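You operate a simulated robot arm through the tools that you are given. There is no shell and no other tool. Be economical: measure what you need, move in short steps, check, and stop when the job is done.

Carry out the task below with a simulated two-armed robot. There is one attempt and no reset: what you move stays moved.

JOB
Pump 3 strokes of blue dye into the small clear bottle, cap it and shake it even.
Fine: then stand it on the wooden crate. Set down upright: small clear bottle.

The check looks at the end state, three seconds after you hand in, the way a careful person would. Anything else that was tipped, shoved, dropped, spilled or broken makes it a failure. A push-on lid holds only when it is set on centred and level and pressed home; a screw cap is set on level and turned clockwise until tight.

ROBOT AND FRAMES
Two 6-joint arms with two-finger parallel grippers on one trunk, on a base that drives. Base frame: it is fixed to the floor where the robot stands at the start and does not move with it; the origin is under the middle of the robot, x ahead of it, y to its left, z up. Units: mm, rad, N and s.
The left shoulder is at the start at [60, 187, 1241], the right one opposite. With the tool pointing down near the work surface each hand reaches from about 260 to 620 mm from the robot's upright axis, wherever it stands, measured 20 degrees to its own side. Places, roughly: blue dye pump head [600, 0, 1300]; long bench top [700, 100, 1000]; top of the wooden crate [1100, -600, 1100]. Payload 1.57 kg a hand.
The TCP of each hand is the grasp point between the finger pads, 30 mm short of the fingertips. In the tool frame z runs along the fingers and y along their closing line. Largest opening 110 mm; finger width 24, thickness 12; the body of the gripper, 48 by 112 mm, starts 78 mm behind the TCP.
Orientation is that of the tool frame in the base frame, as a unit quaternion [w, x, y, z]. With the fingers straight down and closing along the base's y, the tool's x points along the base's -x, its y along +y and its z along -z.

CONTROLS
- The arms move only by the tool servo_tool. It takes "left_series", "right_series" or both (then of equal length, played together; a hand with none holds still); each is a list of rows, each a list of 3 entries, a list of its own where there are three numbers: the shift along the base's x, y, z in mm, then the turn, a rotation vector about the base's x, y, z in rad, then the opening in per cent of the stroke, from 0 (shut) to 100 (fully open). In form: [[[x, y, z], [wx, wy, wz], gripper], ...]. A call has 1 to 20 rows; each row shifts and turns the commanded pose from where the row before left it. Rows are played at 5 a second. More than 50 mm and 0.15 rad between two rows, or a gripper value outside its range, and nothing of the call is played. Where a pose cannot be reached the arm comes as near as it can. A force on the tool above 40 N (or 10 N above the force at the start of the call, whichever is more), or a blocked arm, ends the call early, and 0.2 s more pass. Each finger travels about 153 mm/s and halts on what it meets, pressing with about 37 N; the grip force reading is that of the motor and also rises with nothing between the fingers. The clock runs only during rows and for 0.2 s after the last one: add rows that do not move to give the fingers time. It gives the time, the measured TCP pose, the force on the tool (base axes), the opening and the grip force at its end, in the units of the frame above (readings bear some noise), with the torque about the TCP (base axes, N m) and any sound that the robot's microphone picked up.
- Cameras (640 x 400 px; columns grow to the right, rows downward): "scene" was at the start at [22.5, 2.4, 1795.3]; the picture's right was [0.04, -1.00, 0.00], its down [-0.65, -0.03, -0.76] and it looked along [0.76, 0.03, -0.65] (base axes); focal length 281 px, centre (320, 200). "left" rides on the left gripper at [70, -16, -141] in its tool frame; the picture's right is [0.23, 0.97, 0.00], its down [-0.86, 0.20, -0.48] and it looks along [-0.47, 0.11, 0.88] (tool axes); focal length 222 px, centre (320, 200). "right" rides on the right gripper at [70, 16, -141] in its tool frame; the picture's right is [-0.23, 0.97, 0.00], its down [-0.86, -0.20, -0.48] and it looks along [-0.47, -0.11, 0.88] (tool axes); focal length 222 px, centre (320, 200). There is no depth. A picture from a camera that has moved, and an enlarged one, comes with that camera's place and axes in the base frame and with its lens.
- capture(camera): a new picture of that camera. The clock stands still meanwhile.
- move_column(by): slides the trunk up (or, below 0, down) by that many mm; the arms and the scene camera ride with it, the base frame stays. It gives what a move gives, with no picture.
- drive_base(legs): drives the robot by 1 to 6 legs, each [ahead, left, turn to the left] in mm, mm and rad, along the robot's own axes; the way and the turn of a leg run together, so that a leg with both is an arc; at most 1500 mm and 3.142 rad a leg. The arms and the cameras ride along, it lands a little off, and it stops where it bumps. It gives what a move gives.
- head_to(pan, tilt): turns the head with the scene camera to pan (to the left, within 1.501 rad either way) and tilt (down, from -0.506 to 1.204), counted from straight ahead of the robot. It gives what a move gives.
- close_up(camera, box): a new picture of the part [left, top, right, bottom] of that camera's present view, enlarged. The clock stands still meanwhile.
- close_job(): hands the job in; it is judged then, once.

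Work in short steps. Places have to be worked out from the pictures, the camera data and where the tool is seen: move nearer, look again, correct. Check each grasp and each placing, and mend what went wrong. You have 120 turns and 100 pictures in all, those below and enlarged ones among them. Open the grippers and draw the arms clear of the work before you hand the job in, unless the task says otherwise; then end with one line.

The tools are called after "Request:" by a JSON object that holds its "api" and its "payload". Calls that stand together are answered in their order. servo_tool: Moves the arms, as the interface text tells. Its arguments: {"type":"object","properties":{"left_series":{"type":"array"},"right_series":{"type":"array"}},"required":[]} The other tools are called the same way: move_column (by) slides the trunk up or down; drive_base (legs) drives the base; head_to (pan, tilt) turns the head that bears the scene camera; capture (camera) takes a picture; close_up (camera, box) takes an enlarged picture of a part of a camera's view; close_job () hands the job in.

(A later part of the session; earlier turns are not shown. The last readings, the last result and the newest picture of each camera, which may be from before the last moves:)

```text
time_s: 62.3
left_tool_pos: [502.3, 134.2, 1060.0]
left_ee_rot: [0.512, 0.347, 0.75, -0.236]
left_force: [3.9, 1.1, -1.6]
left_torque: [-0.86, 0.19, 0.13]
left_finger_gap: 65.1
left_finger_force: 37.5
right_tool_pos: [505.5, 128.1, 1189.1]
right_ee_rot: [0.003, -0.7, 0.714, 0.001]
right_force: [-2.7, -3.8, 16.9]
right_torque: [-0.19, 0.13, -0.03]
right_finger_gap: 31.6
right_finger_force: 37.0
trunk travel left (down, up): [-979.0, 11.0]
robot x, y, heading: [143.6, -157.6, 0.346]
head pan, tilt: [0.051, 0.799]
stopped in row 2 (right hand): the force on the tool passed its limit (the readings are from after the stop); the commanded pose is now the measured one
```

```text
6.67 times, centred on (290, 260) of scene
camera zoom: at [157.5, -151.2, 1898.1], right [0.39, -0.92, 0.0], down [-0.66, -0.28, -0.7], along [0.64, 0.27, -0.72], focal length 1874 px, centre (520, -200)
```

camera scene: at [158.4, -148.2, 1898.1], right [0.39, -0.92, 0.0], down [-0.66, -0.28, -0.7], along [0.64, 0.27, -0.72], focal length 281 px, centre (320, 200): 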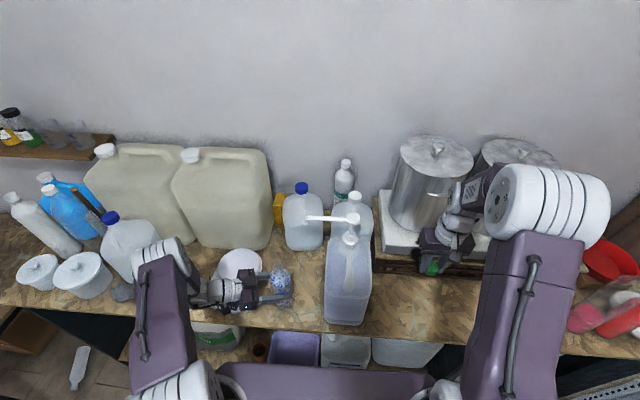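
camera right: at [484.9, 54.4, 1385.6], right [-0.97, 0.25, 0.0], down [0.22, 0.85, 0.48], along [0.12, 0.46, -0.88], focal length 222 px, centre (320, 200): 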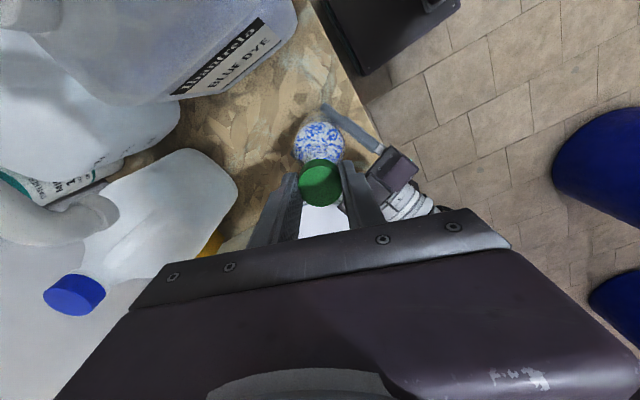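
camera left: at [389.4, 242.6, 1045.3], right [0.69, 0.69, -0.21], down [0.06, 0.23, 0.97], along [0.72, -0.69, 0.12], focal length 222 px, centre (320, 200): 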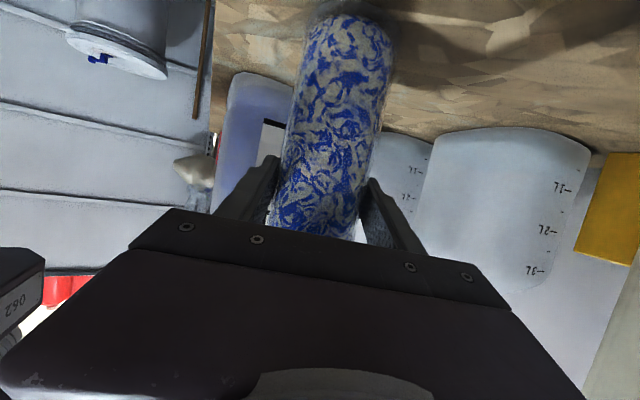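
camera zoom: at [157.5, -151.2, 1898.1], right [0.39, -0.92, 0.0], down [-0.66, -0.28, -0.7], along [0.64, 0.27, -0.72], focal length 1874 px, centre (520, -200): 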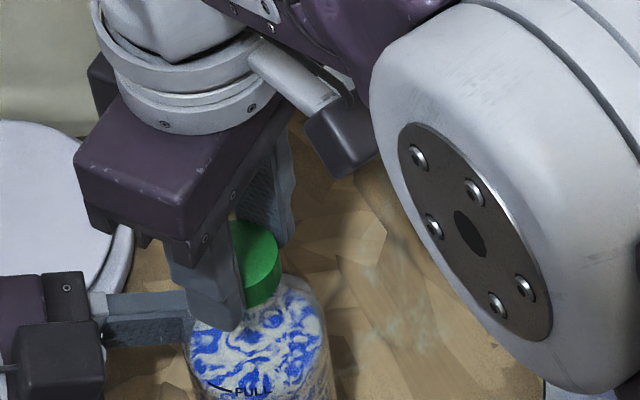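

The cap seated with the skirt over the neck (contact at 1189). Now I turn it clockwise, watching the torque.

Request:
{"api": "servo_tool", "payload": {"right_series": [[[0, 0, 0], [0, 0, -0.15], 0], [[0, 0, 0], [0, 0, -0.15], 0], [[0, 0, 0], [0, 0, -0.15], 0], [[0, 0, 0], [0, 0, -0.15], 0], [[0, 0, 0], [0, 0, -0.15], 0], [[0, 0, 0], [0, 0, -0.15], 0], [[0, 0, 0], [0, 0, -0.15], 0], [[0, 0, 0], [0, 0, -0.15], 0]]}}

Request:
{"api": "close_up", "payload": {"camera": "scene", "box": [250, 230, 330, 290]}}

```text
time_s: 64.1
left_tool_pos: [501.4, 134.1, 1061.0]
left_ee_rot: [0.512, 0.348, 0.75, -0.236]
left_force: [18.2, -6.1, 0.0]
left_torque: [0.1, 1.23, 0.09]
left_finger_gap: 65.2
left_finger_force: 37.1
right_tool_pos: [504.2, 128.1, 1188.3]
right_ee_rot: [0.001, -0.173, 0.985, 0.001]
right_force: [-15.2, 5.8, 18.3]
right_torque: [0.23, 0.26, -0.01]
right_finger_gap: 31.4
right_finger_force: 36.7
trunk travel left (down, up): [-979.0, 11.0]
robot x, y, heading: [142.8, -162.9, 0.347]
head pan, tilt: [0.051, 0.799]
```

```text
6.67 times, centred on (290, 260) of scene
camera zoom: at [157.9, -150.5, 1898.2], right [0.39, -0.92, 0.0], down [-0.66, -0.28, -0.7], along [0.64, 0.27, -0.72], focal length 1874 px, centre (520, -200)
```

zoom: 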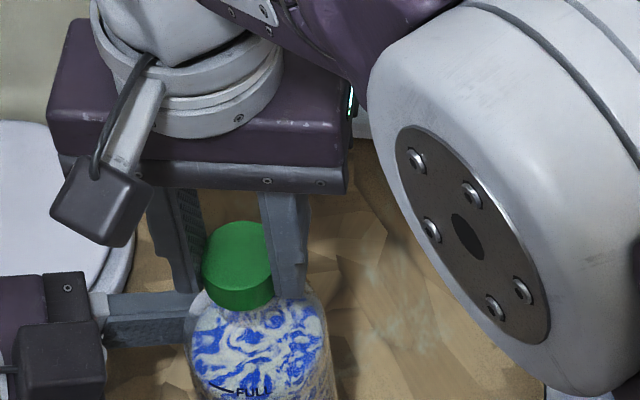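

The cap shows side forces; I release it to see how it sits by itself.

Request:
{"api": "servo_tool", "payload": {"right_series": [[[0, 0, 0], [0, 0, 0], 32], [[0, 0, 0], [0, 0, 0], 42], [[0, 0, 0], [0, 0, 0], 42]]}}

Request:
{"api": "close_up", "payload": {"camera": "scene", "box": [260, 240, 310, 280]}}

Request:
{"api": "close_up", "payload": {"camera": "right", "box": [260, 90, 400, 220]}}

```text
time_s: 64.9
left_tool_pos: [501.1, 133.5, 1060.5]
left_ee_rot: [0.511, 0.349, 0.749, -0.237]
left_force: [-0.8, -1.7, 10.2]
left_torque: [-0.56, 0.18, 0.02]
left_finger_gap: 65.4
left_finger_force: 36.7
right_tool_pos: [505.4, 127.6, 1187.7]
right_ee_rot: [0.001, -0.174, 0.985, 0.0]
right_force: [-0.6, 0.1, 0.3]
right_torque: [0.03, -0.02, 0.03]
right_finger_gap: 46.4
right_finger_force: 0.1
trunk travel left (down, up): [-979.0, 11.0]
robot x, y, heading: [142.3, -160.7, 0.347]
head pan, tilt: [0.051, 0.799]
```

```text
10.00 times, centred on (285, 260) of scene
camera zoom: at [157.8, -150.3, 1898.2], right [0.39, -0.92, 0.0], down [-0.66, -0.28, -0.7], along [0.64, 0.27, -0.72], focal length 2812 px, centre (670, -400)
```

zoom: 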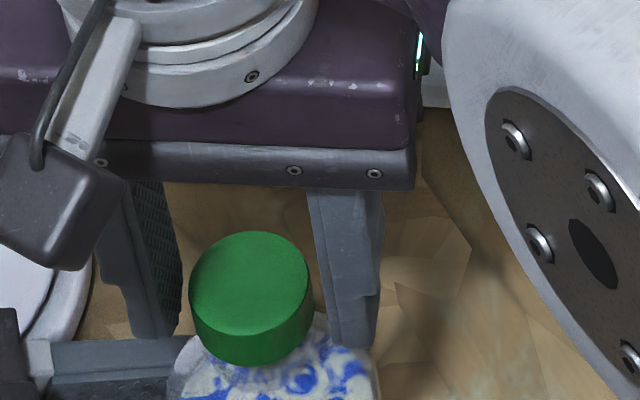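

```text
3.08 times, centred on (330, 155) of right
camera zoom: at [433.5, 119.3, 1328.7], right [-0.12, 0.99, 0.0], down [0.87, 0.1, 0.48], along [0.48, 0.06, -0.88], focal length 684 px, centre (289, 338)
```

zoom: 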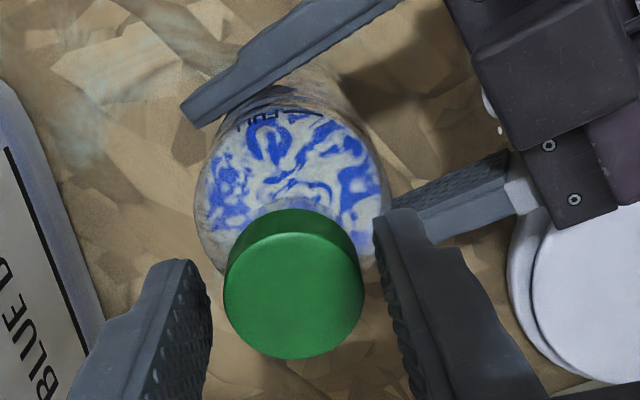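

The cap sits level and centred over the neck. I rewind the open hand and take a fresh grip for a longer clockwise turn.

Request:
{"api": "servo_tool", "payload": {"right_series": [[[0, 0, 1.5], [0, 0, 0.15], 46], [[0, 0, 0.5], [0, 0, 0.15], 46], [[0, 0, 0], [0, 0, 0.15], 46], [[0, 0, 0], [0, 0, 0.15], 46], [[0, 0, 0], [0, 0, 0.15], 46], [[0, 0, 0], [0, 0, 0.15], 46], [[0, 0, 0], [0, 0, 0.15], 46], [[0, 0, 0], [0, 0, 0.15], 46], [[0, 0, 0], [0, 0, 0.15], 46], [[0, 0, 0], [0, 0, 0.15], 46], [[0, 0, 0], [0, 0, 0], 30], [[0, 0, 0], [0, 0, 0], 15], [[0, 0, 0], [0, 0, 0], 0], [[0, 0, 0], [0, 0, 0], 0]]}}

Request:
{"api": "servo_tool", "payload": {"right_series": [[[0, 0, -0.1], [0, 0, -0.15], 0], [[0, 0, -0.1], [0, 0, -0.15], 0], [[0, 0, -0.1], [0, 0, -0.15], 0], [[0, 0, -0.1], [0, 0, -0.15], 0], [[0, 0, -0.1], [0, 0, -0.15], 0], [[0, 0, -0.1], [0, 0, -0.15], 0]]}}

```text
time_s: 67.9
left_tool_pos: [500.9, 132.5, 1059.6]
left_ee_rot: [0.511, 0.349, 0.749, -0.237]
left_force: [-3.5, -1.8, 7.0]
left_torque: [-0.45, 0.42, 0.02]
left_finger_gap: 65.1
left_finger_force: 36.7
right_tool_pos: [504.8, 126.4, 1189.3]
right_ee_rot: [-0.002, 0.798, -0.602, 0.0]
right_force: [0.4, 0.6, -0.3]
right_torque: [-0.05, -0.07, -0.01]
right_finger_gap: 31.2
right_finger_force: 37.3
trunk travel left (down, up): [-979.0, 11.0]
robot x, y, heading: [143.3, -157.8, 0.345]
head pan, tilt: [0.051, 0.799]
```

```text
time_s: 69.3
left_tool_pos: [501.3, 133.7, 1060.3]
left_ee_rot: [0.511, 0.348, 0.75, -0.236]
left_force: [2.0, -2.9, 4.8]
left_torque: [-0.57, 0.9, 0.02]
left_finger_gap: 65.0
left_finger_force: 36.9
right_tool_pos: [503.9, 127.4, 1190.2]
right_ee_rot: [0.001, -0.456, 0.89, 0.001]
right_force: [-4.3, -1.3, 1.2]
right_torque: [-0.05, 0.07, 0.02]
right_finger_gap: 31.0
right_finger_force: 36.7
trunk travel left (down, up): [-979.0, 11.0]
robot x, y, heading: [142.7, -160.9, 0.35]
head pan, tilt: [0.051, 0.799]
```

No resistance yet. I keep turning with a light downward push.

Request:
{"api": "servo_tool", "payload": {"right_series": [[[-0.5, 0, -1], [0, 0, -0.15], 0], [[0, 0, -1], [0, 0, -0.15], 0], [[0, 0, -0.3], [0, 0, -0.15], 0], [[0, 0, -0.2], [0, 0, -0.15], 0], [[0, 0, -0.2], [0, 0, -0.15], 0], [[0, 0, -0.2], [0, 0, -0.15], 0], [[0, 0, -0.2], [0, 0, -0.15], 0], [[0, 0, -0.2], [0, 0, -0.15], 0]]}}

Request:
{"api": "servo_tool", "payload": {"right_series": [[[0, 0, -0.2], [0, 0, -0.15], 0], [[0, 0, -0.2], [0, 0, -0.15], 0], [[0, 0, -0.2], [0, 0, -0.15], 0], [[0, 0, -0.2], [0, 0, -0.15], 0], [[0, 0, -0.2], [0, 0, -0.15], 0], [[0, 0, -0.2], [0, 0, -0.15], 0]]}}

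Request:
{"api": "close_up", "payload": {"camera": "scene", "box": [250, 230, 330, 290]}}

```text
time_s: 71.1
left_tool_pos: [500.3, 132.9, 1060.1]
left_ee_rot: [0.511, 0.349, 0.749, -0.236]
left_force: [13.6, -6.7, -9.4]
left_torque: [0.28, 0.78, 0.08]
left_finger_gap: 64.8
left_finger_force: 36.5
right_tool_pos: [503.9, 128.1, 1187.6]
right_ee_rot: [0.002, 0.128, 0.992, 0.002]
right_force: [-10.3, 7.8, 31.4]
right_torque: [0.21, 0.11, 0.03]
right_finger_gap: 31.9
right_finger_force: 37.0
trunk travel left (down, up): [-979.0, 11.0]
robot x, y, heading: [145.6, -157.5, 0.347]
head pan, tilt: [0.051, 0.799]
```

```text
time_s: 72.5
left_tool_pos: [501.5, 133.0, 1059.6]
left_ee_rot: [0.511, 0.349, 0.749, -0.236]
left_force: [9.2, -5.8, -9.1]
left_torque: [0.45, -0.61, 0.18]
left_finger_gap: 65.3
left_finger_force: 36.6
right_tool_pos: [504.7, 127.8, 1185.6]
right_ee_rot: [0.002, 0.546, 0.838, 0.002]
right_force: [-2.9, 7.6, 36.7]
right_torque: [0.04, -0.03, 0.04]
right_finger_gap: 31.8
right_finger_force: 36.7
trunk travel left (down, up): [-979.0, 11.0]
robot x, y, heading: [141.3, -162.0, 0.349]
head pan, tilt: [0.051, 0.799]
```

```text
6.67 times, centred on (290, 260) of scene
camera zoom: at [157.8, -150.9, 1898.2], right [0.39, -0.92, 0.0], down [-0.66, -0.28, -0.7], along [0.64, 0.27, -0.72], focal length 1874 px, centre (520, -200)
```

zoom: 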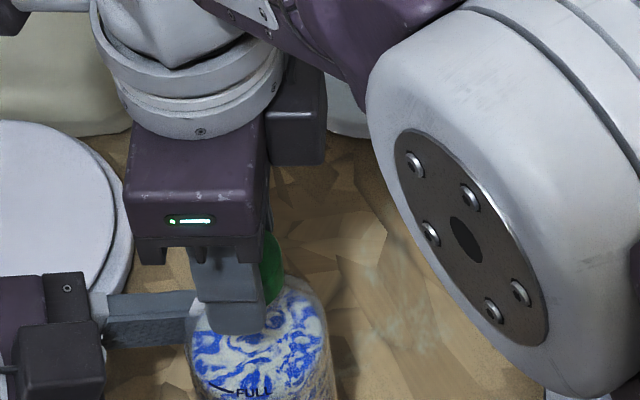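

Turning on; the hand followed about 3 mm down. I relieve the push a little and continue.

Request:
{"api": "servo_tool", "payload": {"right_series": [[[0, 0, 1], [0, 0, -0.15], 0], [[0, 0, 0.5], [0, 0, -0.15], 0], [[0, 0, 0], [0, 0, -0.15], 0], [[0, 0, 0], [0, 0, -0.15], 0], [[0, 0, 0], [0, 0, -0.15], 0], [[0, 0, 0], [0, 0, -0.15], 0]]}}

Request:
{"api": "close_up", "payload": {"camera": "right", "box": [260, 90, 400, 220]}}

```text
time_s: 73.9
left_tool_pos: [503.2, 132.1, 1061.3]
left_ee_rot: [0.512, 0.347, 0.75, -0.234]
left_force: [29.4, -9.8, 6.2]
left_torque: [-0.12, 1.11, 0.35]
left_finger_gap: 65.1
left_finger_force: 36.6
right_tool_pos: [525.1, 106.6, 1187.4]
right_ee_rot: [-0.014, 0.85, 0.527, -0.008]
right_force: [-23.0, 8.8, 27.2]
right_torque: [1.22, 1.11, 0.13]
right_finger_gap: 32.3
right_finger_force: 36.8
right hand out of reach, approached as far as the arm can: row 6
trunk travel left (down, up): [-979.0, 11.0]
robot x, y, heading: [143.8, -158.0, 0.343]
head pan, tilt: [0.051, 0.799]
```

```text
3.08 times, centred on (330, 155) of right
camera zoom: at [573.7, 159.6, 1326.6], right [0.77, -0.64, -0.03], down [-0.54, -0.69, 0.48], along [-0.33, -0.35, -0.88], focal length 684 px, centre (289, 338)
```

zoom: 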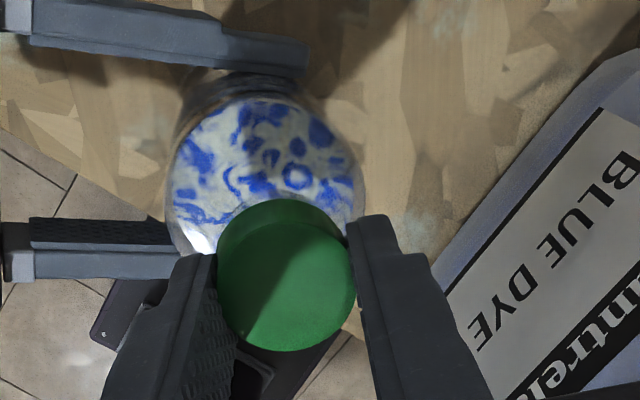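

The wrist ran out of range and pulled sideways. I open the right fingers to free the cap and look.

Request:
{"api": "servo_tool", "payload": {"right_series": [[[0, 0, 0], [0, 0, 0], 38], [[0, 0, 0], [0, 0, 0], 50], [[0, 0, 0], [0, 0, 0], 50]]}}

Request:
{"api": "close_up", "payload": {"camera": "right", "box": [260, 90, 400, 220]}}

Request:
{"api": "close_up", "payload": {"camera": "scene", "box": [250, 230, 330, 290]}}

```text
time_s: 74.7
left_tool_pos: [501.4, 133.8, 1061.4]
left_ee_rot: [0.513, 0.348, 0.748, -0.237]
left_force: [3.0, 1.2, 22.0]
left_torque: [-0.32, -0.77, 0.08]
left_finger_gap: 64.9
left_finger_force: 36.7
right_tool_pos: [526.1, 108.9, 1185.3]
right_ee_rot: [-0.013, 0.848, 0.529, -0.005]
right_force: [0.6, 0.2, -0.1]
right_torque: [0.02, -0.01, 0.0]
right_finger_gap: 55.1
right_finger_force: 0.0
trunk travel left (down, up): [-979.0, 11.0]
robot x, y, heading: [142.6, -155.7, 0.346]
head pan, tilt: [0.051, 0.799]
```

```text
3.08 times, centred on (330, 155) of right
camera zoom: at [574.1, 162.6, 1325.7], right [0.77, -0.63, -0.03], down [-0.55, -0.69, 0.48], along [-0.32, -0.36, -0.88], focal length 684 px, centre (289, 338)
```

zoom: 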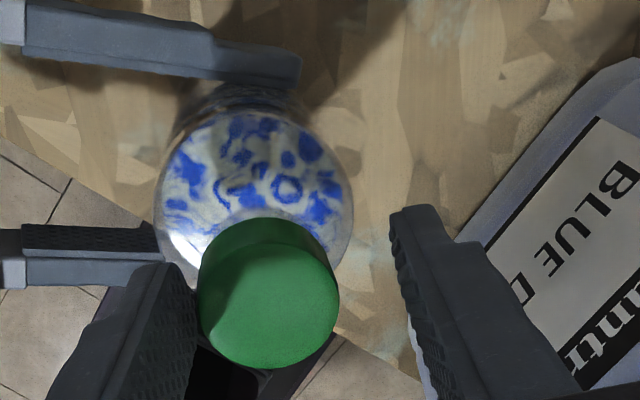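

```text
6.67 times, centred on (290, 260) of scene
camera zoom: at [157.1, -150.3, 1898.2], right [0.39, -0.92, 0.0], down [-0.66, -0.28, -0.7], along [0.64, 0.27, -0.72], focal length 1874 px, centre (520, -200)
```

zoom: 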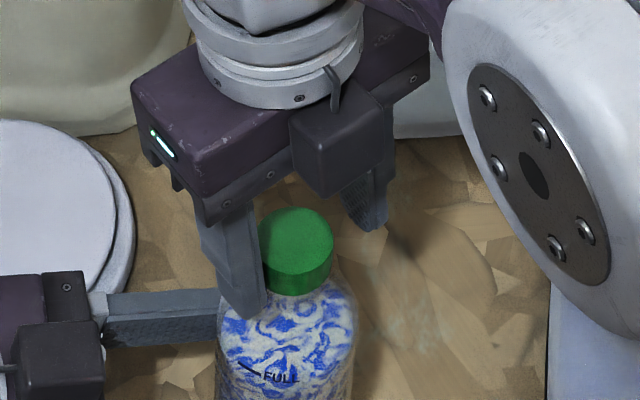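

The pull shifted the bottle a bit in the left grip, but the cap is on. I centre the open right fingers round the cap and rise clear to inspect.

Request:
{"api": "servo_tool", "payload": {"right_series": [[[-5, 4, 0], [0, 0, 0], 55], [[0, 0, 15], [0, 0, 0.1], 55], [[0, 0, 30], [0, 0, 0.15], 55], [[0, 0, 40], [0, 0, 0.15], 55], [[20, -50, 0], [0, 0, 0.15], 55], [[20, -45, 0], [0, 0, 0.15], 55], [[20, -45, 0], [0, 0, 0.15], 55], [[0, 0, 0], [0, 0, 0.15], 55], [[0, 0, 0], [0, 0, 0.15], 55], [[0, 0, 0], [0, 0, 0.15], 55], [[0, 0, 0], [0, 0, 0.15], 55]]}}

Request:
{"api": "close_up", "payload": {"camera": "scene", "box": [230, 220, 350, 310]}}

Request:
{"api": "capture", "payload": {"camera": "left"}}

Request:
{"api": "capture", "payload": {"camera": "right"}}

```text
refused: row 5 steps farther than a row can; nothing moved
```

```text
4.44 times, centred on (290, 265) of scene
camera zoom: at [157.1, -150.3, 1898.2], right [0.39, -0.92, 0.0], down [-0.66, -0.28, -0.7], along [0.64, 0.27, -0.72], focal length 1250 px, centre (453, -89)
```

zoom: 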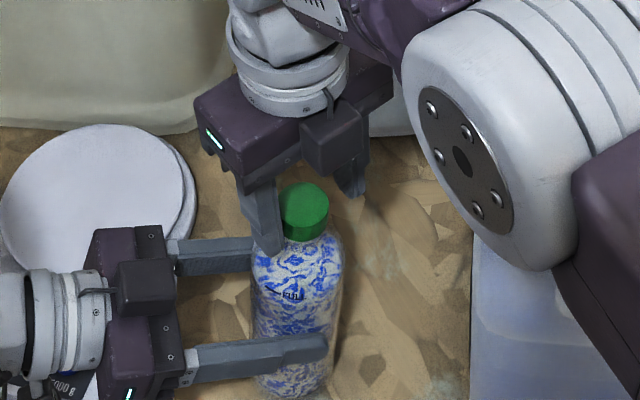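

```text
26 pictures are left
camera left: at [388.1, 242.7, 1045.9], right [0.69, 0.69, -0.21], down [0.06, 0.23, 0.97], along [0.72, -0.68, 0.12], focal length 222 px, centre (320, 200)
```

left: 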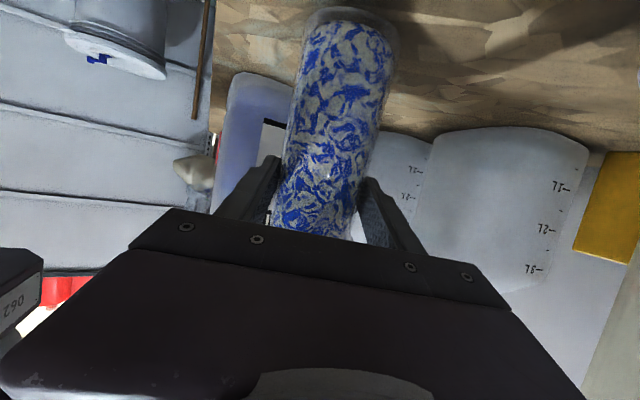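

```text
25 pictures are left
camera right: at [574.1, 162.6, 1325.7], right [0.77, -0.63, -0.03], down [-0.55, -0.69, 0.48], along [-0.32, -0.36, -0.88], focal length 222 px, centre (320, 200)
```

right: 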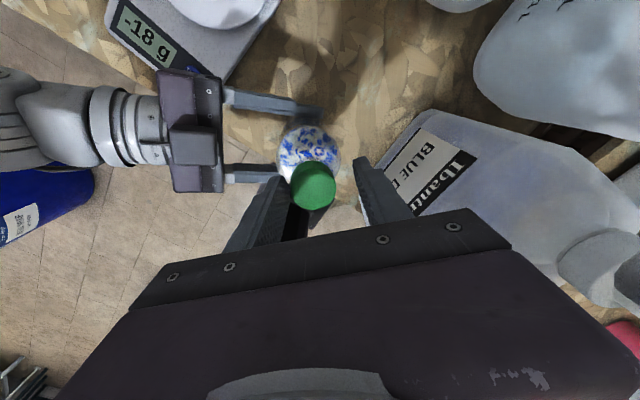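

A row was too long. I redo it: centre, rise, go aside while unwinding the wrist.

Request:
{"api": "servo_tool", "payload": {"right_series": [[[-5, 4, 0], [0, 0, 0], 55], [[0, 0, 15], [0, 0, 0], 55], [[0, 0, 30], [0, 0, 0.15], 55], [[0, 0, 40], [0, 0, 0.15], 55], [[15, -45, 0], [0, 0, 0.15], 55], [[15, -45, 0], [0, 0, 0.15], 55], [[0, 0, 0], [0, 0, 0.15], 55], [[0, 0, 0], [0, 0, 0.15], 55], [[0, 0, 0], [0, 0, 0.15], 55], [[0, 0, 0], [0, 0, 0.15], 55], [[0, 0, 0], [0, 0, 0.15], 55]]}}

Request:
{"api": "close_up", "payload": {"camera": "scene", "box": [230, 220, 350, 310]}}

```text
time_s: 77.1
left_tool_pos: [501.4, 132.9, 1060.7]
left_ee_rot: [0.513, 0.348, 0.748, -0.237]
left_force: [1.5, 0.6, 20.2]
left_torque: [-0.3, -0.72, 0.1]
left_finger_gap: 64.7
left_finger_force: 37.3
right_tool_pos: [567.3, 10.6, 1269.8]
right_ee_rot: [0.001, 0.342, 0.94, 0.001]
right_force: [0.1, -0.2, 0.3]
right_torque: [0.04, -0.02, -0.01]
right_finger_gap: 60.2
right_finger_force: 0.1
right hand out of reach, approached as far as the arm can: row 1, 2
trunk travel left (down, up): [-979.0, 11.0]
robot x, y, heading: [146.6, -159.9, 0.344]
head pan, tilt: [0.051, 0.799]
```

```text
4.44 times, centred on (290, 265) of scene
camera zoom: at [157.1, -150.7, 1898.2], right [0.39, -0.92, 0.0], down [-0.66, -0.28, -0.7], along [0.64, 0.27, -0.72], focal length 1250 px, centre (453, -89)
```

zoom: 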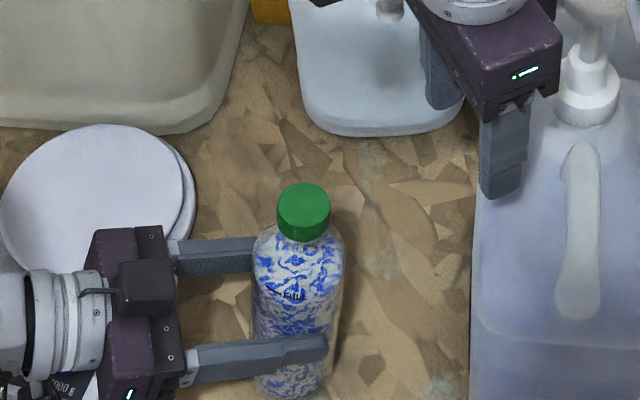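

The cap sits squarely on the neck; the bottle leans slightly in the left grip. I open the left fingers a little so that it settles upright, then look.

Request:
{"api": "servo_tool", "payload": {"left_series": [[[0, 0, 0], [0, 0, 0], 59], [[0, 0, 0], [0, 0, 0], 60], [[0, 0, 0], [0, 0, 0], 61], [[0, 0, 0], [0, 0, 0], 62], [[0, 0, 0], [0, 0, 0], 64], [[0, 0, 0], [0, 0, 0], 68], [[0, 0, 0], [0, 0, 0], 68]]}}

Request:
{"api": "close_up", "payload": {"camera": "scene", "box": [230, 220, 350, 310]}}

```text
time_s: 78.7
left_tool_pos: [501.5, 134.2, 1058.7]
left_ee_rot: [0.512, 0.348, 0.749, -0.238]
left_force: [-0.3, 0.2, -0.6]
left_torque: [0.01, 0.01, 0.0]
left_finger_gap: 75.0
left_finger_force: 0.0
right_tool_pos: [568.7, 11.6, 1269.3]
right_ee_rot: [0.0, 0.344, 0.939, 0.0]
right_force: [0.2, 0.1, -0.5]
right_torque: [-0.01, 0.0, 0.0]
right_finger_gap: 60.4
right_finger_force: 0.1
trunk travel left (down, up): [-979.0, 11.0]
robot x, y, heading: [140.9, -160.2, 0.346]
head pan, tilt: [0.051, 0.799]
```

```text
4.44 times, centred on (290, 265) of scene
camera zoom: at [159.5, -148.7, 1898.1], right [0.39, -0.92, 0.0], down [-0.66, -0.28, -0.7], along [0.64, 0.27, -0.72], focal length 1250 px, centre (453, -89)
```

zoom: 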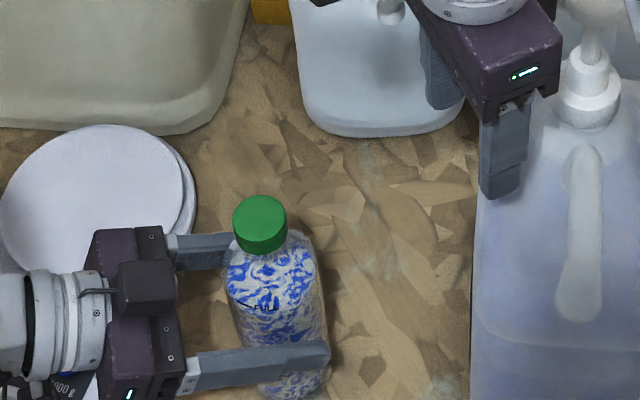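

The bottle stands upright with the cap level. I re-grip the bottle with the left hand and bring the right, wound counter-clockwise, above the cap.

Request:
{"api": "servo_tool", "payload": {"left_series": [[[0, 0, 0], [0, 0, 0], 60], [[0, 0, 0], [0, 0, 0], 50], [[0, 0, 0], [0, 0, 0], 20], [[0, 0, 0], [0, 0, 0], 0], [[0, 0, 0], [0, 0, 0], 0], [[0, 0, 0], [0, 0, 0], 0], [[0, 0, 0], [0, 0, 0], 0], [[0, 0, 0], [0, 0, 0], 0], [[0, 0, 0], [0, 0, 0], 0], [[0, 0, 0], [0, 0, 0], 0], [[0, 0, 0], [0, 0, 0], 0], [[0, 0, 0], [0, 0, 0], 0], [[0, 0, 0], [0, 0, 0], 0], [[0, 0, 0], [0, 0, 0], 0], [[0, 0, 0], [0, 0, 0], 0], [[0, 0, 0], [0, 0, 0], 0], [[0, 0, 0], [0, 0, 0], 0], [[0, 0, 0], [0, 0, 0], 0]], "right_series": [[[0, 0, 0], [0, 0, 0.15], 55], [[0, 0, 0], [0, 0, 0.15], 55], [[0, 0, 0], [0, 0, 0.15], 55], [[0, 0, 0], [0, 0, 0.15], 55], [[0, 0, 0], [0, 0, 0.15], 55], [[-6, 12, 0], [0, 0, 0.15], 55], [[-6, 12, 0], [0, 0, 0.15], 55], [[-6, 12, 0], [0, 0, 0.15], 55], [[-6, 12, 0], [0, 0, 0.15], 55], [[-6, 12, 0], [0, 0, 0.15], 55], [[-6, 12, 0], [0, 0, 0.15], 55], [[-6, 12, 0], [0, 0, 0.15], 55], [[-6, 12, 0], [0, 0, 0.15], 55], [[-7, 12, 0], [0, 0, 0.15], 55], [[-8, 11, 0], [0, 0, 0.15], 55], [[0, 0, 0], [0, 0, 0.15], 55], [[0, 0, 0], [0, 0, 0.15], 55], [[0, 0, 0], [0, 0, 0], 55]]}}

Request:
{"api": "close_up", "payload": {"camera": "right", "box": [260, 90, 400, 220]}}

```text
time_s: 82.5
left_tool_pos: [502.1, 133.4, 1058.6]
left_ee_rot: [0.511, 0.348, 0.75, -0.236]
left_force: [-1.0, -1.0, 0.6]
left_torque: [-0.07, 0.03, 0.09]
left_finger_gap: 65.3
left_finger_force: 37.1
right_tool_pos: [506.0, 129.9, 1269.1]
right_ee_rot: [-0.001, 0.798, -0.602, -0.001]
right_force: [-0.5, 0.2, 0.0]
right_torque: [0.02, 0.0, -0.01]
right_finger_gap: 60.4
right_finger_force: 0.1
trunk travel left (down, up): [-979.0, 11.0]
robot x, y, heading: [146.4, -158.1, 0.344]
head pan, tilt: [0.051, 0.799]
```

```text
3.08 times, centred on (330, 155) of right
camera zoom: at [509.0, 58.6, 1410.0], right [-1.0, -0.05, 0.0], down [-0.04, 0.88, 0.48], along [-0.02, 0.48, -0.88], focal length 684 px, centre (289, 338)
```

zoom: 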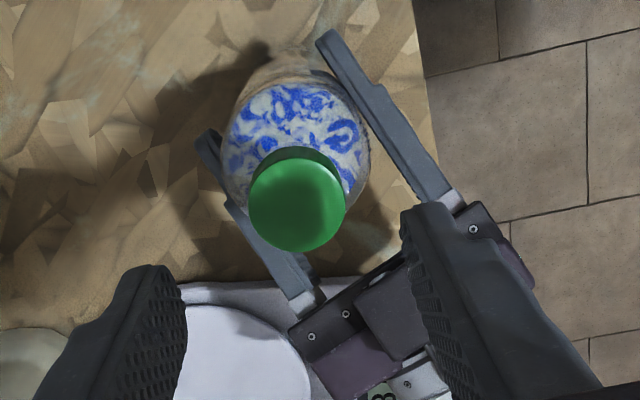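

Cap centre ≈ (503.5, 131.7). I correct, descend round it and grip.

Request:
{"api": "servo_tool", "payload": {"right_series": [[[-2.3, 1.6, -20], [0, 0, 0], 55], [[0, 0, -20], [0, 0, 0], 55], [[0, 0, -20], [0, 0, 0], 55], [[0, 0, -12], [0, 0, 0], 55], [[0, 0, -6], [0, 0, 0], 55], [[0, 0, 0], [0, 0, 0], 40], [[0, 0, 0], [0, 0, 0], 20], [[0, 0, 0], [0, 0, 0], 0], [[0, 0, 0], [0, 0, 0], 0]]}}

Request:
{"api": "servo_tool", "payload": {"right_series": [[[0, 0, 0], [0, 0, -0.15], 0], [[0, 0, 0], [0, 0, -0.15], 0], [[0, 0, 0], [0, 0, -0.15], 0], [[0, 0, 0], [0, 0, -0.15], 0], [[0, 0, 0], [0, 0, -0.15], 0]]}}

```text
time_s: 84.5
left_tool_pos: [501.6, 133.0, 1059.6]
left_ee_rot: [0.512, 0.347, 0.749, -0.237]
left_force: [-0.7, -0.5, 0.2]
left_torque: [-0.09, 0.08, -0.01]
left_finger_gap: 65.1
left_finger_force: 37.2
right_tool_pos: [503.3, 131.5, 1192.0]
right_ee_rot: [-0.001, 0.798, -0.602, -0.001]
right_force: [0.5, -0.6, 0.1]
right_torque: [-0.03, 0.0, 0.0]
right_finger_gap: 31.8
right_finger_force: 37.4
trunk travel left (down, up): [-979.0, 11.0]
robot x, y, heading: [140.4, -161.0, 0.345]
head pan, tilt: [0.051, 0.799]
```

```text
time_s: 85.7
left_tool_pos: [503.4, 135.1, 1059.8]
left_ee_rot: [0.511, 0.348, 0.749, -0.237]
left_force: [19.6, 1.6, 0.4]
left_torque: [-0.12, 1.7, -0.77]
left_finger_gap: 64.8
left_finger_force: 36.8
right_tool_pos: [503.6, 132.6, 1191.5]
right_ee_rot: [0.0, -0.522, 0.853, 0.001]
right_force: [-18.8, -0.4, 0.4]
right_torque: [-0.03, 0.53, 0.81]
right_finger_gap: 32.0
right_finger_force: 36.8
trunk travel left (down, up): [-979.0, 11.0]
robot x, y, heading: [139.8, -157.8, 0.344]
head pan, tilt: [0.051, 0.799]
```

A clear opposing torque of 0.8 N·m now: the cap is tight. One small extra turn to confirm.

Request:
{"api": "servo_tool", "payload": {"right_series": [[[0, 0, 0], [0, 0, -0.1], 0], [[0, 0, 0], [0, 0, -0.1], 0]]}}

Request:
{"api": "close_up", "payload": {"camera": "scene", "box": [230, 220, 350, 310]}}

```text
time_s: 86.3
left_tool_pos: [504.4, 135.1, 1059.9]
left_ee_rot: [0.511, 0.348, 0.749, -0.237]
left_force: [23.3, 0.0, 3.8]
left_torque: [0.13, 1.31, -0.72]
left_finger_gap: 65.0
left_finger_force: 36.9
right_tool_pos: [502.9, 132.3, 1190.7]
right_ee_rot: [0.001, -0.434, 0.901, 0.0]
right_force: [-18.3, 0.7, 0.7]
right_torque: [0.01, 0.57, 0.79]
right_finger_gap: 31.3
right_finger_force: 37.1
trunk travel left (down, up): [-979.0, 11.0]
robot x, y, heading: [145.4, -160.0, 0.35]
head pan, tilt: [0.051, 0.799]
```

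```text
4.44 times, centred on (290, 265) of scene
camera zoom: at [159.7, -148.9, 1898.2], right [0.39, -0.92, 0.0], down [-0.66, -0.28, -0.7], along [0.64, 0.27, -0.72], focal length 1250 px, centre (453, -89)
```

zoom: 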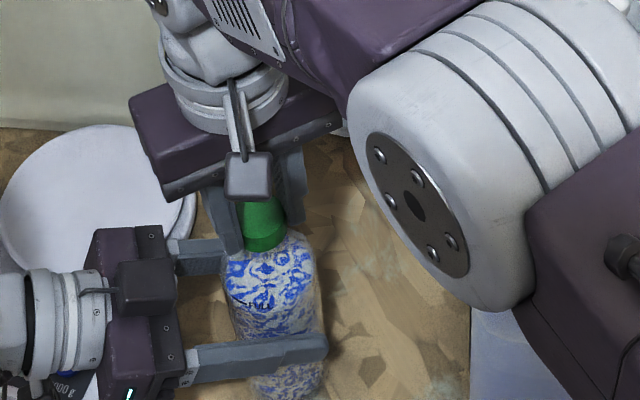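

Torque holds at its slip limit: tight. I release, lift the right hand clear and take it away to the right.

Request:
{"api": "servo_tool", "payload": {"right_series": [[[0, 0, 0], [0, 0, 0], 35], [[0, 0, 0], [0, 0, 0], 50], [[0, 0, 20], [0, 0, 0], 50], [[0, 0, 40], [0, 0, -0.1], 50], [[0, 0, 40], [0, 0, -0.1], 50], [[0, 0, 40], [0, 0, -0.1], 50], [[0, -40, 10], [0, 0, -0.1], 50], [[0, -45, 0], [0, 0, 0], 50], [[5, -45, 0], [0, 0, 0], 50], [[5, -45, 0], [0, 0, 0], 50], [[5, -45, 0], [0, 0, 0], 50], [[5, -45, 0], [0, 0, 0], 50], [[5, -45, 0], [0, 0, 0], 50], [[0, -45, 0], [0, 0, 0], 50]]}}

Request:
{"api": "servo_tool", "payload": {"left_series": [[[0, 0, 10], [0, 0, 0], 0], [[0, 0, 30], [0, 0, 0], 0], [[0, 0, 40], [0, 0, 0], 0], [[0, 0, 40], [0, 0, 0], 0], [[0, 0, 30], [0, 0, 0], 0], [[0, 0, 0], [0, 0, 0], 0]]}}

Request:
{"api": "capture", "payload": {"camera": "scene"}}

```text
time_s: 89.3
left_tool_pos: [501.3, 134.5, 1058.8]
left_ee_rot: [0.511, 0.348, 0.75, -0.235]
left_force: [-1.2, 0.5, 0.0]
left_torque: [-0.01, 0.07, -0.01]
left_finger_gap: 64.8
left_finger_force: 37.0
right_tool_pos: [528.1, -224.5, 1339.9]
right_ee_rot: [0.002, -0.247, 0.969, 0.0]
right_force: [0.2, 0.0, 0.8]
right_torque: [0.02, 0.02, 0.02]
right_finger_gap: 54.9
right_finger_force: 0.0
trunk travel left (down, up): [-979.0, 11.0]
robot x, y, heading: [142.2, -163.1, 0.345]
head pan, tilt: [0.051, 0.799]
```

```text
time_s: 90.7
left_tool_pos: [502.6, 134.7, 1208.8]
left_ee_rot: [0.511, 0.348, 0.749, -0.238]
left_force: [-0.4, 0.6, -4.8]
left_torque: [0.01, -0.03, 0.03]
left_finger_gap: 65.0
left_finger_force: 37.2
right_tool_pos: [528.7, -223.1, 1339.4]
right_ee_rot: [0.0, -0.246, 0.969, 0.0]
right_force: [-0.1, -0.2, 0.3]
right_torque: [0.01, -0.03, -0.01]
right_finger_gap: 54.9
right_finger_force: 0.1
trunk travel left (down, up): [-979.0, 11.0]
robot x, y, heading: [142.1, -159.0, 0.343]
head pan, tilt: [0.051, 0.799]
```

```text
20 pictures are left
camera scene: at [160.0, -148.5, 1898.1], right [0.39, -0.92, 0.0], down [-0.66, -0.28, -0.7], along [0.64, 0.27, -0.72], focal length 281 px, centre (320, 200)
```

scene: 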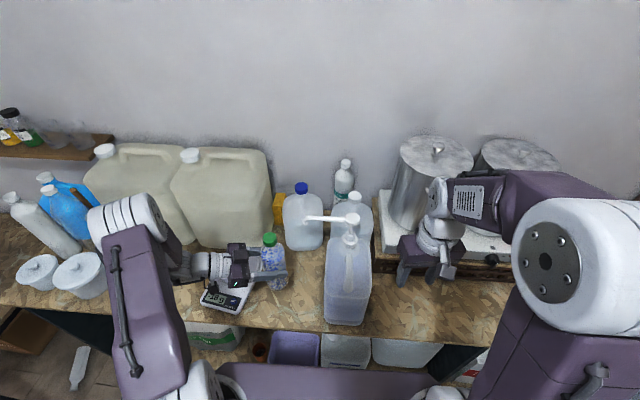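

The bottle is held cleanly in the air. I shake it up and down briskly.

Request:
{"api": "servo_tool", "payload": {"left_series": [[[0, 0, 48], [0, 0, 0], 0], [[0, 0, -48], [0, 0, 0], 0], [[0, 0, 48], [0, 0, 0], 0], [[0, 0, -48], [0, 0, 0], 0], [[0, 0, 48], [0, 0, 0], 0], [[0, 0, -48], [0, 0, 0], 0], [[0, 0, 48], [0, 0, 0], 0], [[0, 0, -48], [0, 0, 0], 0], [[0, 0, 48], [0, 0, 0], 0], [[0, 0, -48], [0, 0, 0], 0], [[0, 0, 48], [0, 0, 0], 0], [[0, 0, -48], [0, 0, 0], 0], [[0, 0, 48], [0, 0, 0], 0], [[0, 0, -48], [0, 0, 0], 0], [[0, 0, 48], [0, 0, 0], 0], [[0, 0, -48], [0, 0, 0], 0], [[0, 0, 48], [0, 0, 0], 0], [[0, 0, -48], [0, 0, 0], 0], [[0, 0, 0], [0, 0, 0], 0]]}}

Request:
{"api": "close_up", "payload": {"camera": "scene", "box": [210, 210, 330, 310]}}

```text
time_s: 94.7
left_tool_pos: [502.6, 136.3, 1209.3]
left_ee_rot: [0.511, 0.347, 0.75, -0.236]
left_force: [-0.4, 0.3, -4.9]
left_torque: [-0.01, -0.01, 0.02]
left_finger_gap: 64.8
left_finger_force: 36.9
right_tool_pos: [529.3, -221.5, 1340.8]
right_ee_rot: [0.0, -0.247, 0.969, 0.0]
right_force: [-0.5, -0.1, -0.9]
right_torque: [-0.05, 0.02, 0.01]
right_finger_gap: 54.8
right_finger_force: 0.0
trunk travel left (down, up): [-979.0, 11.0]
robot x, y, heading: [140.5, -160.4, 0.349]
head pan, tilt: [0.051, 0.799]
```

```text
4.00 times, centred on (270, 260) of scene
camera zoom: at [160.8, -146.9, 1898.1], right [0.39, -0.92, 0.0], down [-0.66, -0.28, -0.7], along [0.64, 0.27, -0.72], focal length 1125 px, centre (520, -40)
```

zoom: 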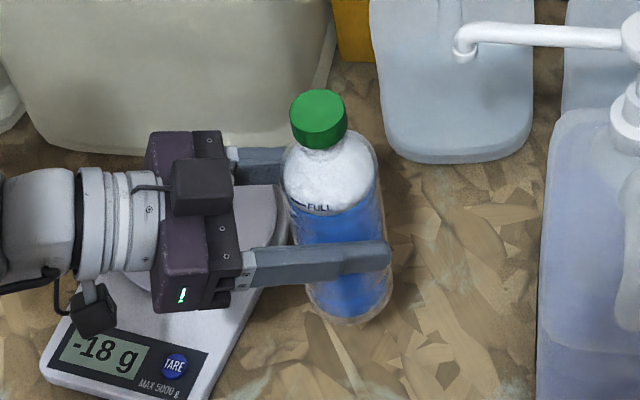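

The dye is evenly mixed and the cap holds. One short extra shake, then I pull the right arm back and look to the crate's free end and the floor there.

Request:
{"api": "servo_tool", "payload": {"left_series": [[[0, 0, 48], [0, 0, 0], 0], [[0, 0, -48], [0, 0, 0], 0], [[0, 0, 48], [0, 0, 0], 0], [[0, 0, -48], [0, 0, 0], 0], [[0, 0, 48], [0, 0, 0], 0], [[0, 0, -48], [0, 0, 0], 0], [[0, 0, 48], [0, 0, 0], 0], [[0, 0, -48], [0, 0, 0], 0], [[0, 0, 0], [0, 0, 0], 0]], "right_series": [[[-20, 0, 40], [0, 0, 0], 50], [[-30, 0, 35], [0, 0, 0], 50], [[-40, 0, 25], [0, 0, 0], 50], [[-40, 0, 25], [0, 0, 0], 50], [[-40, 0, 10], [0, 0, 0], 50], [[-30, 0, 0], [0, 0, 0], 50], [[0, 0, 0], [0, 0, 0], 50], [[0, 0, 0], [0, 0, 0], 50], [[0, 0, 0], [0, 0, 0], 50]]}}

Request:
{"api": "head_to", "payload": {"pan": -0.75, "tilt": 0.7}}

Request:
{"api": "capture", "payload": {"camera": "scene"}}

```text
time_s: 96.7
left_tool_pos: [502.5, 136.3, 1207.7]
left_ee_rot: [0.512, 0.347, 0.75, -0.237]
left_force: [0.2, 0.4, -5.5]
left_torque: [-0.04, 0.02, -0.04]
left_finger_gap: 64.7
left_finger_force: 37.1
right_tool_pos: [394.5, -163.9, 1468.1]
right_ee_rot: [-0.001, -0.246, 0.969, -0.001]
right_force: [-0.4, 0.0, -0.7]
right_torque: [-0.01, 0.01, 0.0]
right_finger_gap: 55.1
right_finger_force: 0.1
right hand out of reach, approached as far as the arm can: row 4, 5, 6
trunk travel left (down, up): [-979.0, 11.0]
robot x, y, heading: [143.5, -159.7, 0.349]
head pan, tilt: [0.051, 0.799]
```

```text
time_s: 97.8
left_tool_pos: [502.1, 135.5, 1209.0]
left_ee_rot: [0.51, 0.348, 0.75, -0.237]
left_force: [-0.4, 0.2, -4.5]
left_torque: [0.01, 0.01, -0.01]
left_finger_gap: 64.7
left_finger_force: 36.4
right_tool_pos: [393.8, -167.0, 1468.0]
right_ee_rot: [-0.001, -0.246, 0.969, -0.001]
right_force: [0.2, -0.2, 0.8]
right_torque: [0.0, 0.02, -0.01]
right_finger_gap: 54.7
right_finger_force: 0.0
trunk travel left (down, up): [-979.0, 11.0]
robot x, y, heading: [145.4, -158.0, 0.346]
head pan, tilt: [-0.75, 0.7]
```

```text
18 pictures are left
camera scene: at [163.7, -213.0, 1906.4], right [-0.39, -0.92, 0.0], down [-0.59, 0.25, -0.76], along [0.7, -0.3, -0.64], focal length 281 px, centre (320, 200)
```

scene: 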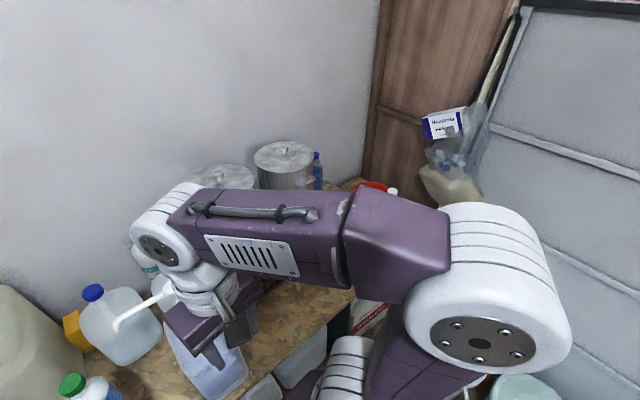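

The arm blocks the view. I raise and draw back the bottle, turning the left hand to point straight ahead, before driving right along the bench.

Request:
{"api": "servo_tool", "payload": {"left_series": [[[-8, 0, 19], [0, 0, 0.1], 0], [[-8, 0, 19], [0, 0, 0.1], 0], [[-8, 0, 19], [0, 0, 0.1], 0], [[-8, 0, 19], [0, 0, 0.1], 0], [[-8, 0, 19], [0, 0, 0.1], 0], [[-8, 0, 19], [0, 0, 0.1], 0], [[-8, 0, 19], [0, 0, 0.1], 0], [[0, 0, 19], [0, 0, 0.1], 0], [[0, 0, 0], [0, 0, 0.1], 0], [[0, 0, 0], [0, 0, 0.1], 0], [[0, 0, 0], [0, 0, 0.1], 0], [[0, 0, 0], [0, 0, 0], 0]]}}

Request:
{"api": "head_to", "payload": {"pan": -0.1, "tilt": 0.8}}

Request:
{"api": "capture", "payload": {"camera": "scene"}}

```text
time_s: 100.4
left_tool_pos: [524.9, 230.5, 1385.7]
left_ee_rot: [0.559, -0.095, 0.821, 0.065]
left_force: [0.9, 0.3, -5.3]
left_torque: [0.02, -0.01, -0.04]
left_finger_gap: 64.7
left_finger_force: 36.7
left hand out of reach, approached as far as the arm can: row 1, 2, 3, 4, 5, 7, 8, 9, 10, 11
right_tool_pos: [394.3, -165.7, 1468.1]
right_ee_rot: [0.0, -0.246, 0.969, -0.001]
right_force: [-0.5, -0.3, -0.2]
right_torque: [0.0, -0.03, 0.02]
right_finger_gap: 54.9
right_finger_force: 0.1
trunk travel left (down, up): [-979.0, 11.0]
robot x, y, heading: [147.3, -161.6, 0.348]
head pan, tilt: [-0.75, 0.7]
```

```text
time_s: 101.5
left_tool_pos: [524.2, 230.3, 1386.5]
left_ee_rot: [0.56, -0.094, 0.821, 0.065]
left_force: [0.9, -0.3, -5.1]
left_torque: [0.03, -0.01, 0.03]
left_finger_gap: 64.8
left_finger_force: 37.2
right_tool_pos: [393.9, -165.7, 1469.5]
right_ee_rot: [0.001, -0.246, 0.969, 0.0]
right_force: [0.1, -0.6, 0.6]
right_torque: [0.03, 0.0, 0.01]
right_finger_gap: 55.3
right_finger_force: 0.0
trunk travel left (down, up): [-979.0, 11.0]
robot x, y, heading: [141.0, -159.3, 0.346]
head pan, tilt: [-0.099, 0.799]
```

```text
17 pictures are left
camera scene: at [163.6, -159.9, 1898.1], right [0.24, -0.97, 0.0], down [-0.7, -0.18, -0.7], along [0.68, 0.17, -0.72], focal length 281 px, centre (320, 200)
```

scene: 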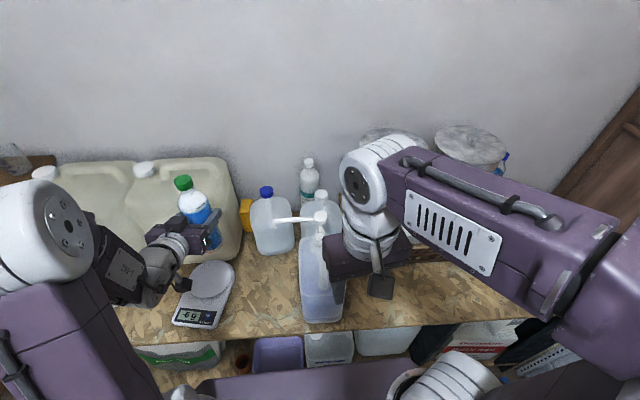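

Bottle is upright and pointing ahead, in front of the cans. I drive back 150, then right 350, so nothing on the bench is brushed, and look again.

Request:
{"api": "drive_base", "payload": {"legs": [[-150, 0, 0], [0, -350, 0]]}}

Request:
{"api": "head_to", "payload": {"pan": -0.35, "tilt": 0.75}}

Request:
{"api": "capture", "payload": {"camera": "scene"}}

Request:
{"api": "capture", "payload": {"camera": "right"}}

```text
time_s: 104.7
left_tool_pos: [501.3, -143.7, 1383.9]
left_ee_rot: [0.559, -0.097, 0.821, 0.066]
left_force: [-0.2, 0.9, -4.8]
left_torque: [-0.04, -0.01, -0.03]
left_finger_gap: 64.9
left_finger_force: 36.7
right_tool_pos: [371.6, -541.3, 1469.4]
right_ee_rot: [-0.001, -0.248, 0.969, -0.002]
right_force: [-0.2, 0.5, 0.5]
right_torque: [-0.02, 0.0, 0.02]
right_finger_gap: 55.1
right_finger_force: 0.1
trunk travel left (down, up): [-979.0, 11.0]
robot x, y, heading: [121.8, -536.1, 0.349]
head pan, tilt: [-0.099, 0.799]
```

```text
time_s: 105.5
left_tool_pos: [500.7, -147.2, 1385.5]
left_ee_rot: [0.558, -0.096, 0.822, 0.065]
left_force: [0.3, 0.4, -4.8]
left_torque: [0.0, -0.01, 0.01]
left_finger_gap: 64.9
left_finger_force: 37.2
right_tool_pos: [372.3, -543.1, 1469.1]
right_ee_rot: [0.0, -0.248, 0.969, -0.001]
right_force: [-0.1, -0.1, 0.1]
right_torque: [-0.01, 0.05, 0.01]
right_finger_gap: 55.2
right_finger_force: 0.1
trunk travel left (down, up): [-979.0, 11.0]
robot x, y, heading: [119.4, -537.0, 0.35]
head pan, tilt: [-0.351, 0.75]
```

```text
16 pictures are left
camera scene: at [147.2, -558.1, 1902.1], right [0.0, -1.0, 0.0], down [-0.68, 0.0, -0.73], along [0.73, 0.0, -0.68], focal length 281 px, centre (320, 200)
```

scene: 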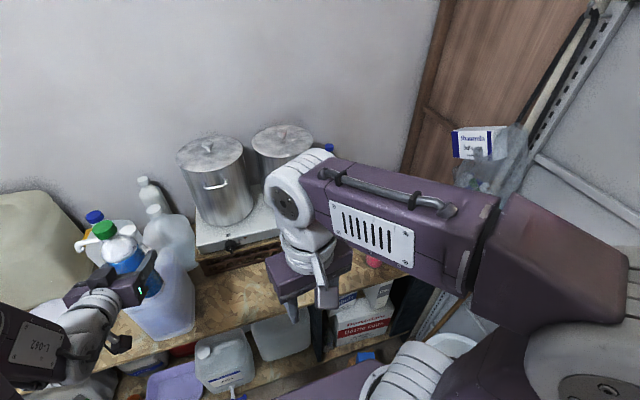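

```text
15 pictures are left
camera right: at [303.3, -562.1, 1609.4], right [-0.27, 0.96, 0.0], down [0.85, 0.24, 0.48], along [0.46, 0.13, -0.88], focal length 222 px, centre (320, 200)
```

right: 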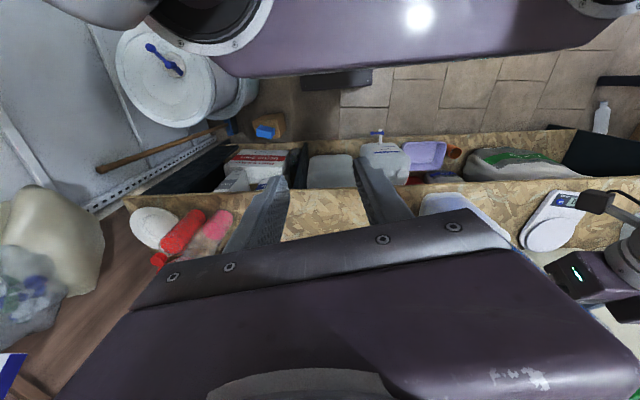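

The right arm hides the crate end. I swing it to the robot's right side and look again.

Request:
{"api": "servo_tool", "payload": {"right_series": [[[12, -42, 0], [0, 0, 0], 50], [[12, -42, 0], [0, 0, 0], 50], [[12, -42, 0], [0, 0, 0], 50], [[12, -42, 0], [0, 0, 0], 50], [[12, -42, 0], [0, 0, 0], 50], [[12, -42, 0], [0, 0, 0], 50], [[12, -42, 0], [0, 0, 0], 50], [[0, 0, 0], [0, 0, 0], 50]]}}

Request:
{"api": "capture", "payload": {"camera": "scene"}}

```text
time_s: 107.3
left_tool_pos: [501.8, -147.4, 1385.6]
left_ee_rot: [0.559, -0.096, 0.821, 0.066]
left_force: [0.5, -0.4, -5.6]
left_torque: [0.0, 0.01, -0.02]
left_finger_gap: 64.5
left_finger_force: 37.2
right_tool_pos: [481.0, -822.1, 1464.8]
right_ee_rot: [0.0, -0.248, 0.969, -0.001]
right_force: [-0.8, 0.3, -0.2]
right_torque: [-0.01, -0.01, -0.01]
right_finger_gap: 54.9
right_finger_force: 0.0
right hand out of reach, approached as far as the arm can: row 1, 2
trunk travel left (down, up): [-979.0, 11.0]
robot x, y, heading: [124.7, -535.7, 0.355]
head pan, tilt: [-0.351, 0.75]
```

```text
14 pictures are left
camera scene: at [147.0, -559.0, 1902.1], right [0.0, -1.0, 0.0], down [-0.68, 0.0, -0.73], along [0.73, 0.0, -0.68], focal length 281 px, centre (320, 200)
```

scene: 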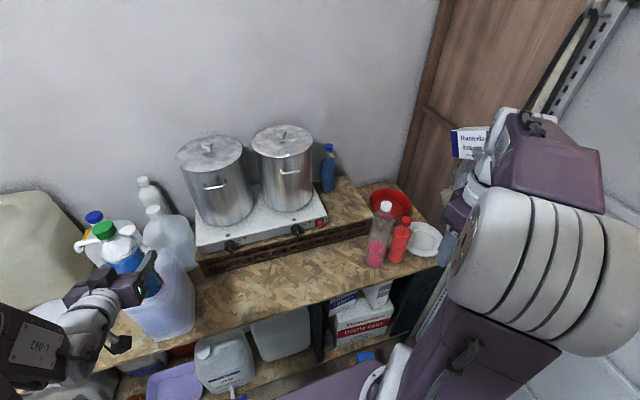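

The free plywood end lies at about (963, -676), crate top ≈1040. Drums keep me from going much further right, so I turn the robot right by 1.3 rad (left shoulder forward) and shift a little nearer.

Request:
{"api": "drive_base", "payload": {"legs": [[0, 0, -1.3], [78, 95, 0]]}}

Request:
{"api": "head_to", "payload": {"pan": 0.9, "tilt": 0.75}}

Request:
{"api": "capture", "payload": {"camera": "scene"}}

```text
time_s: 109.9
left_tool_pos: [671.7, -566.5, 1385.7]
left_ee_rot: [0.534, 0.259, 0.786, -0.172]
left_force: [-0.4, -1.3, -4.9]
left_torque: [-0.01, 0.01, 0.05]
left_finger_gap: 65.0
left_finger_force: 37.1
right_tool_pos: [145.9, -991.1, 1463.9]
right_ee_rot: [0.001, 0.18, 0.984, 0.002]
right_force: [-0.6, -0.5, -0.2]
right_torque: [0.01, -0.09, 0.01]
right_finger_gap: 55.2
right_finger_force: 0.1
trunk travel left (down, up): [-979.0, 11.0]
robot x, y, heading: [134.1, -529.8, -0.51]
head pan, tilt: [-0.351, 0.75]
stopped in leg 1: the robot was blocked; the commanded pose is now the measured one
```

```text
time_s: 111.3
left_tool_pos: [676.4, -564.0, 1385.4]
left_ee_rot: [0.535, 0.257, 0.786, -0.173]
left_force: [0.9, -0.4, -4.8]
left_torque: [0.02, 0.0, 0.0]
left_finger_gap: 65.0
left_finger_force: 37.1
right_tool_pos: [150.1, -986.3, 1465.1]
right_ee_rot: [0.0, 0.18, 0.984, 0.0]
right_force: [0.1, -1.2, -0.1]
right_torque: [0.03, -0.01, 0.02]
right_finger_gap: 54.9
right_finger_force: 0.0
trunk travel left (down, up): [-979.0, 11.0]
robot x, y, heading: [129.8, -524.9, -0.521]
head pan, tilt: [0.901, 0.75]
```

```text
13 pictures are left
camera scene: at [156.0, -469.2, 1902.2], right [0.38, -0.93, 0.0], down [-0.63, -0.26, -0.73], along [0.68, 0.28, -0.68], focal length 281 px, centre (320, 200)
```

scene: 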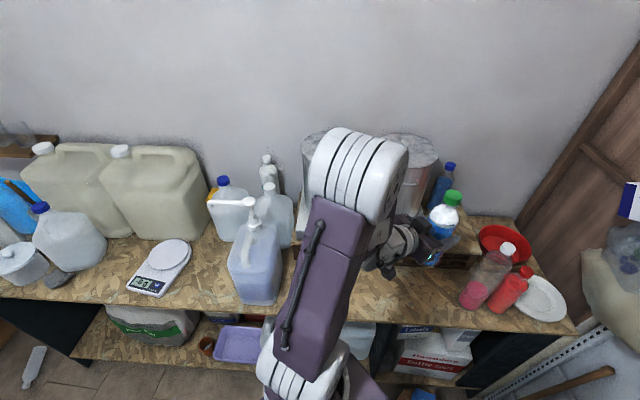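

The turn was blocked part-way (likely a drum corner). I check the drums on the right before moving on, from the right hand's camera.

Request:
{"api": "capture", "payload": {"camera": "right"}}

```text
12 pictures are left
camera right: at [90.8, -945.9, 1606.3], right [0.56, 0.83, 0.0], down [0.73, -0.49, 0.48], along [0.4, -0.27, -0.88], focal length 222 px, centre (320, 200)
```

right: 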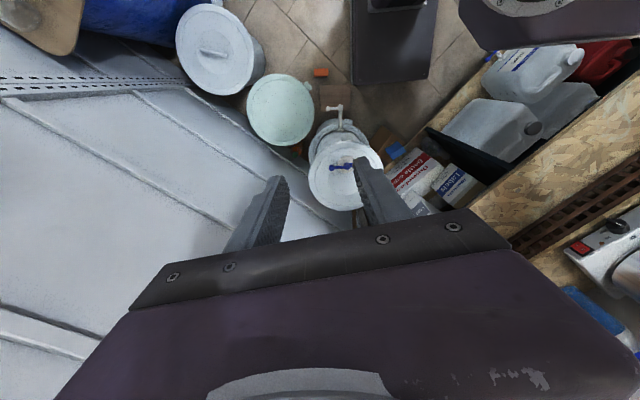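

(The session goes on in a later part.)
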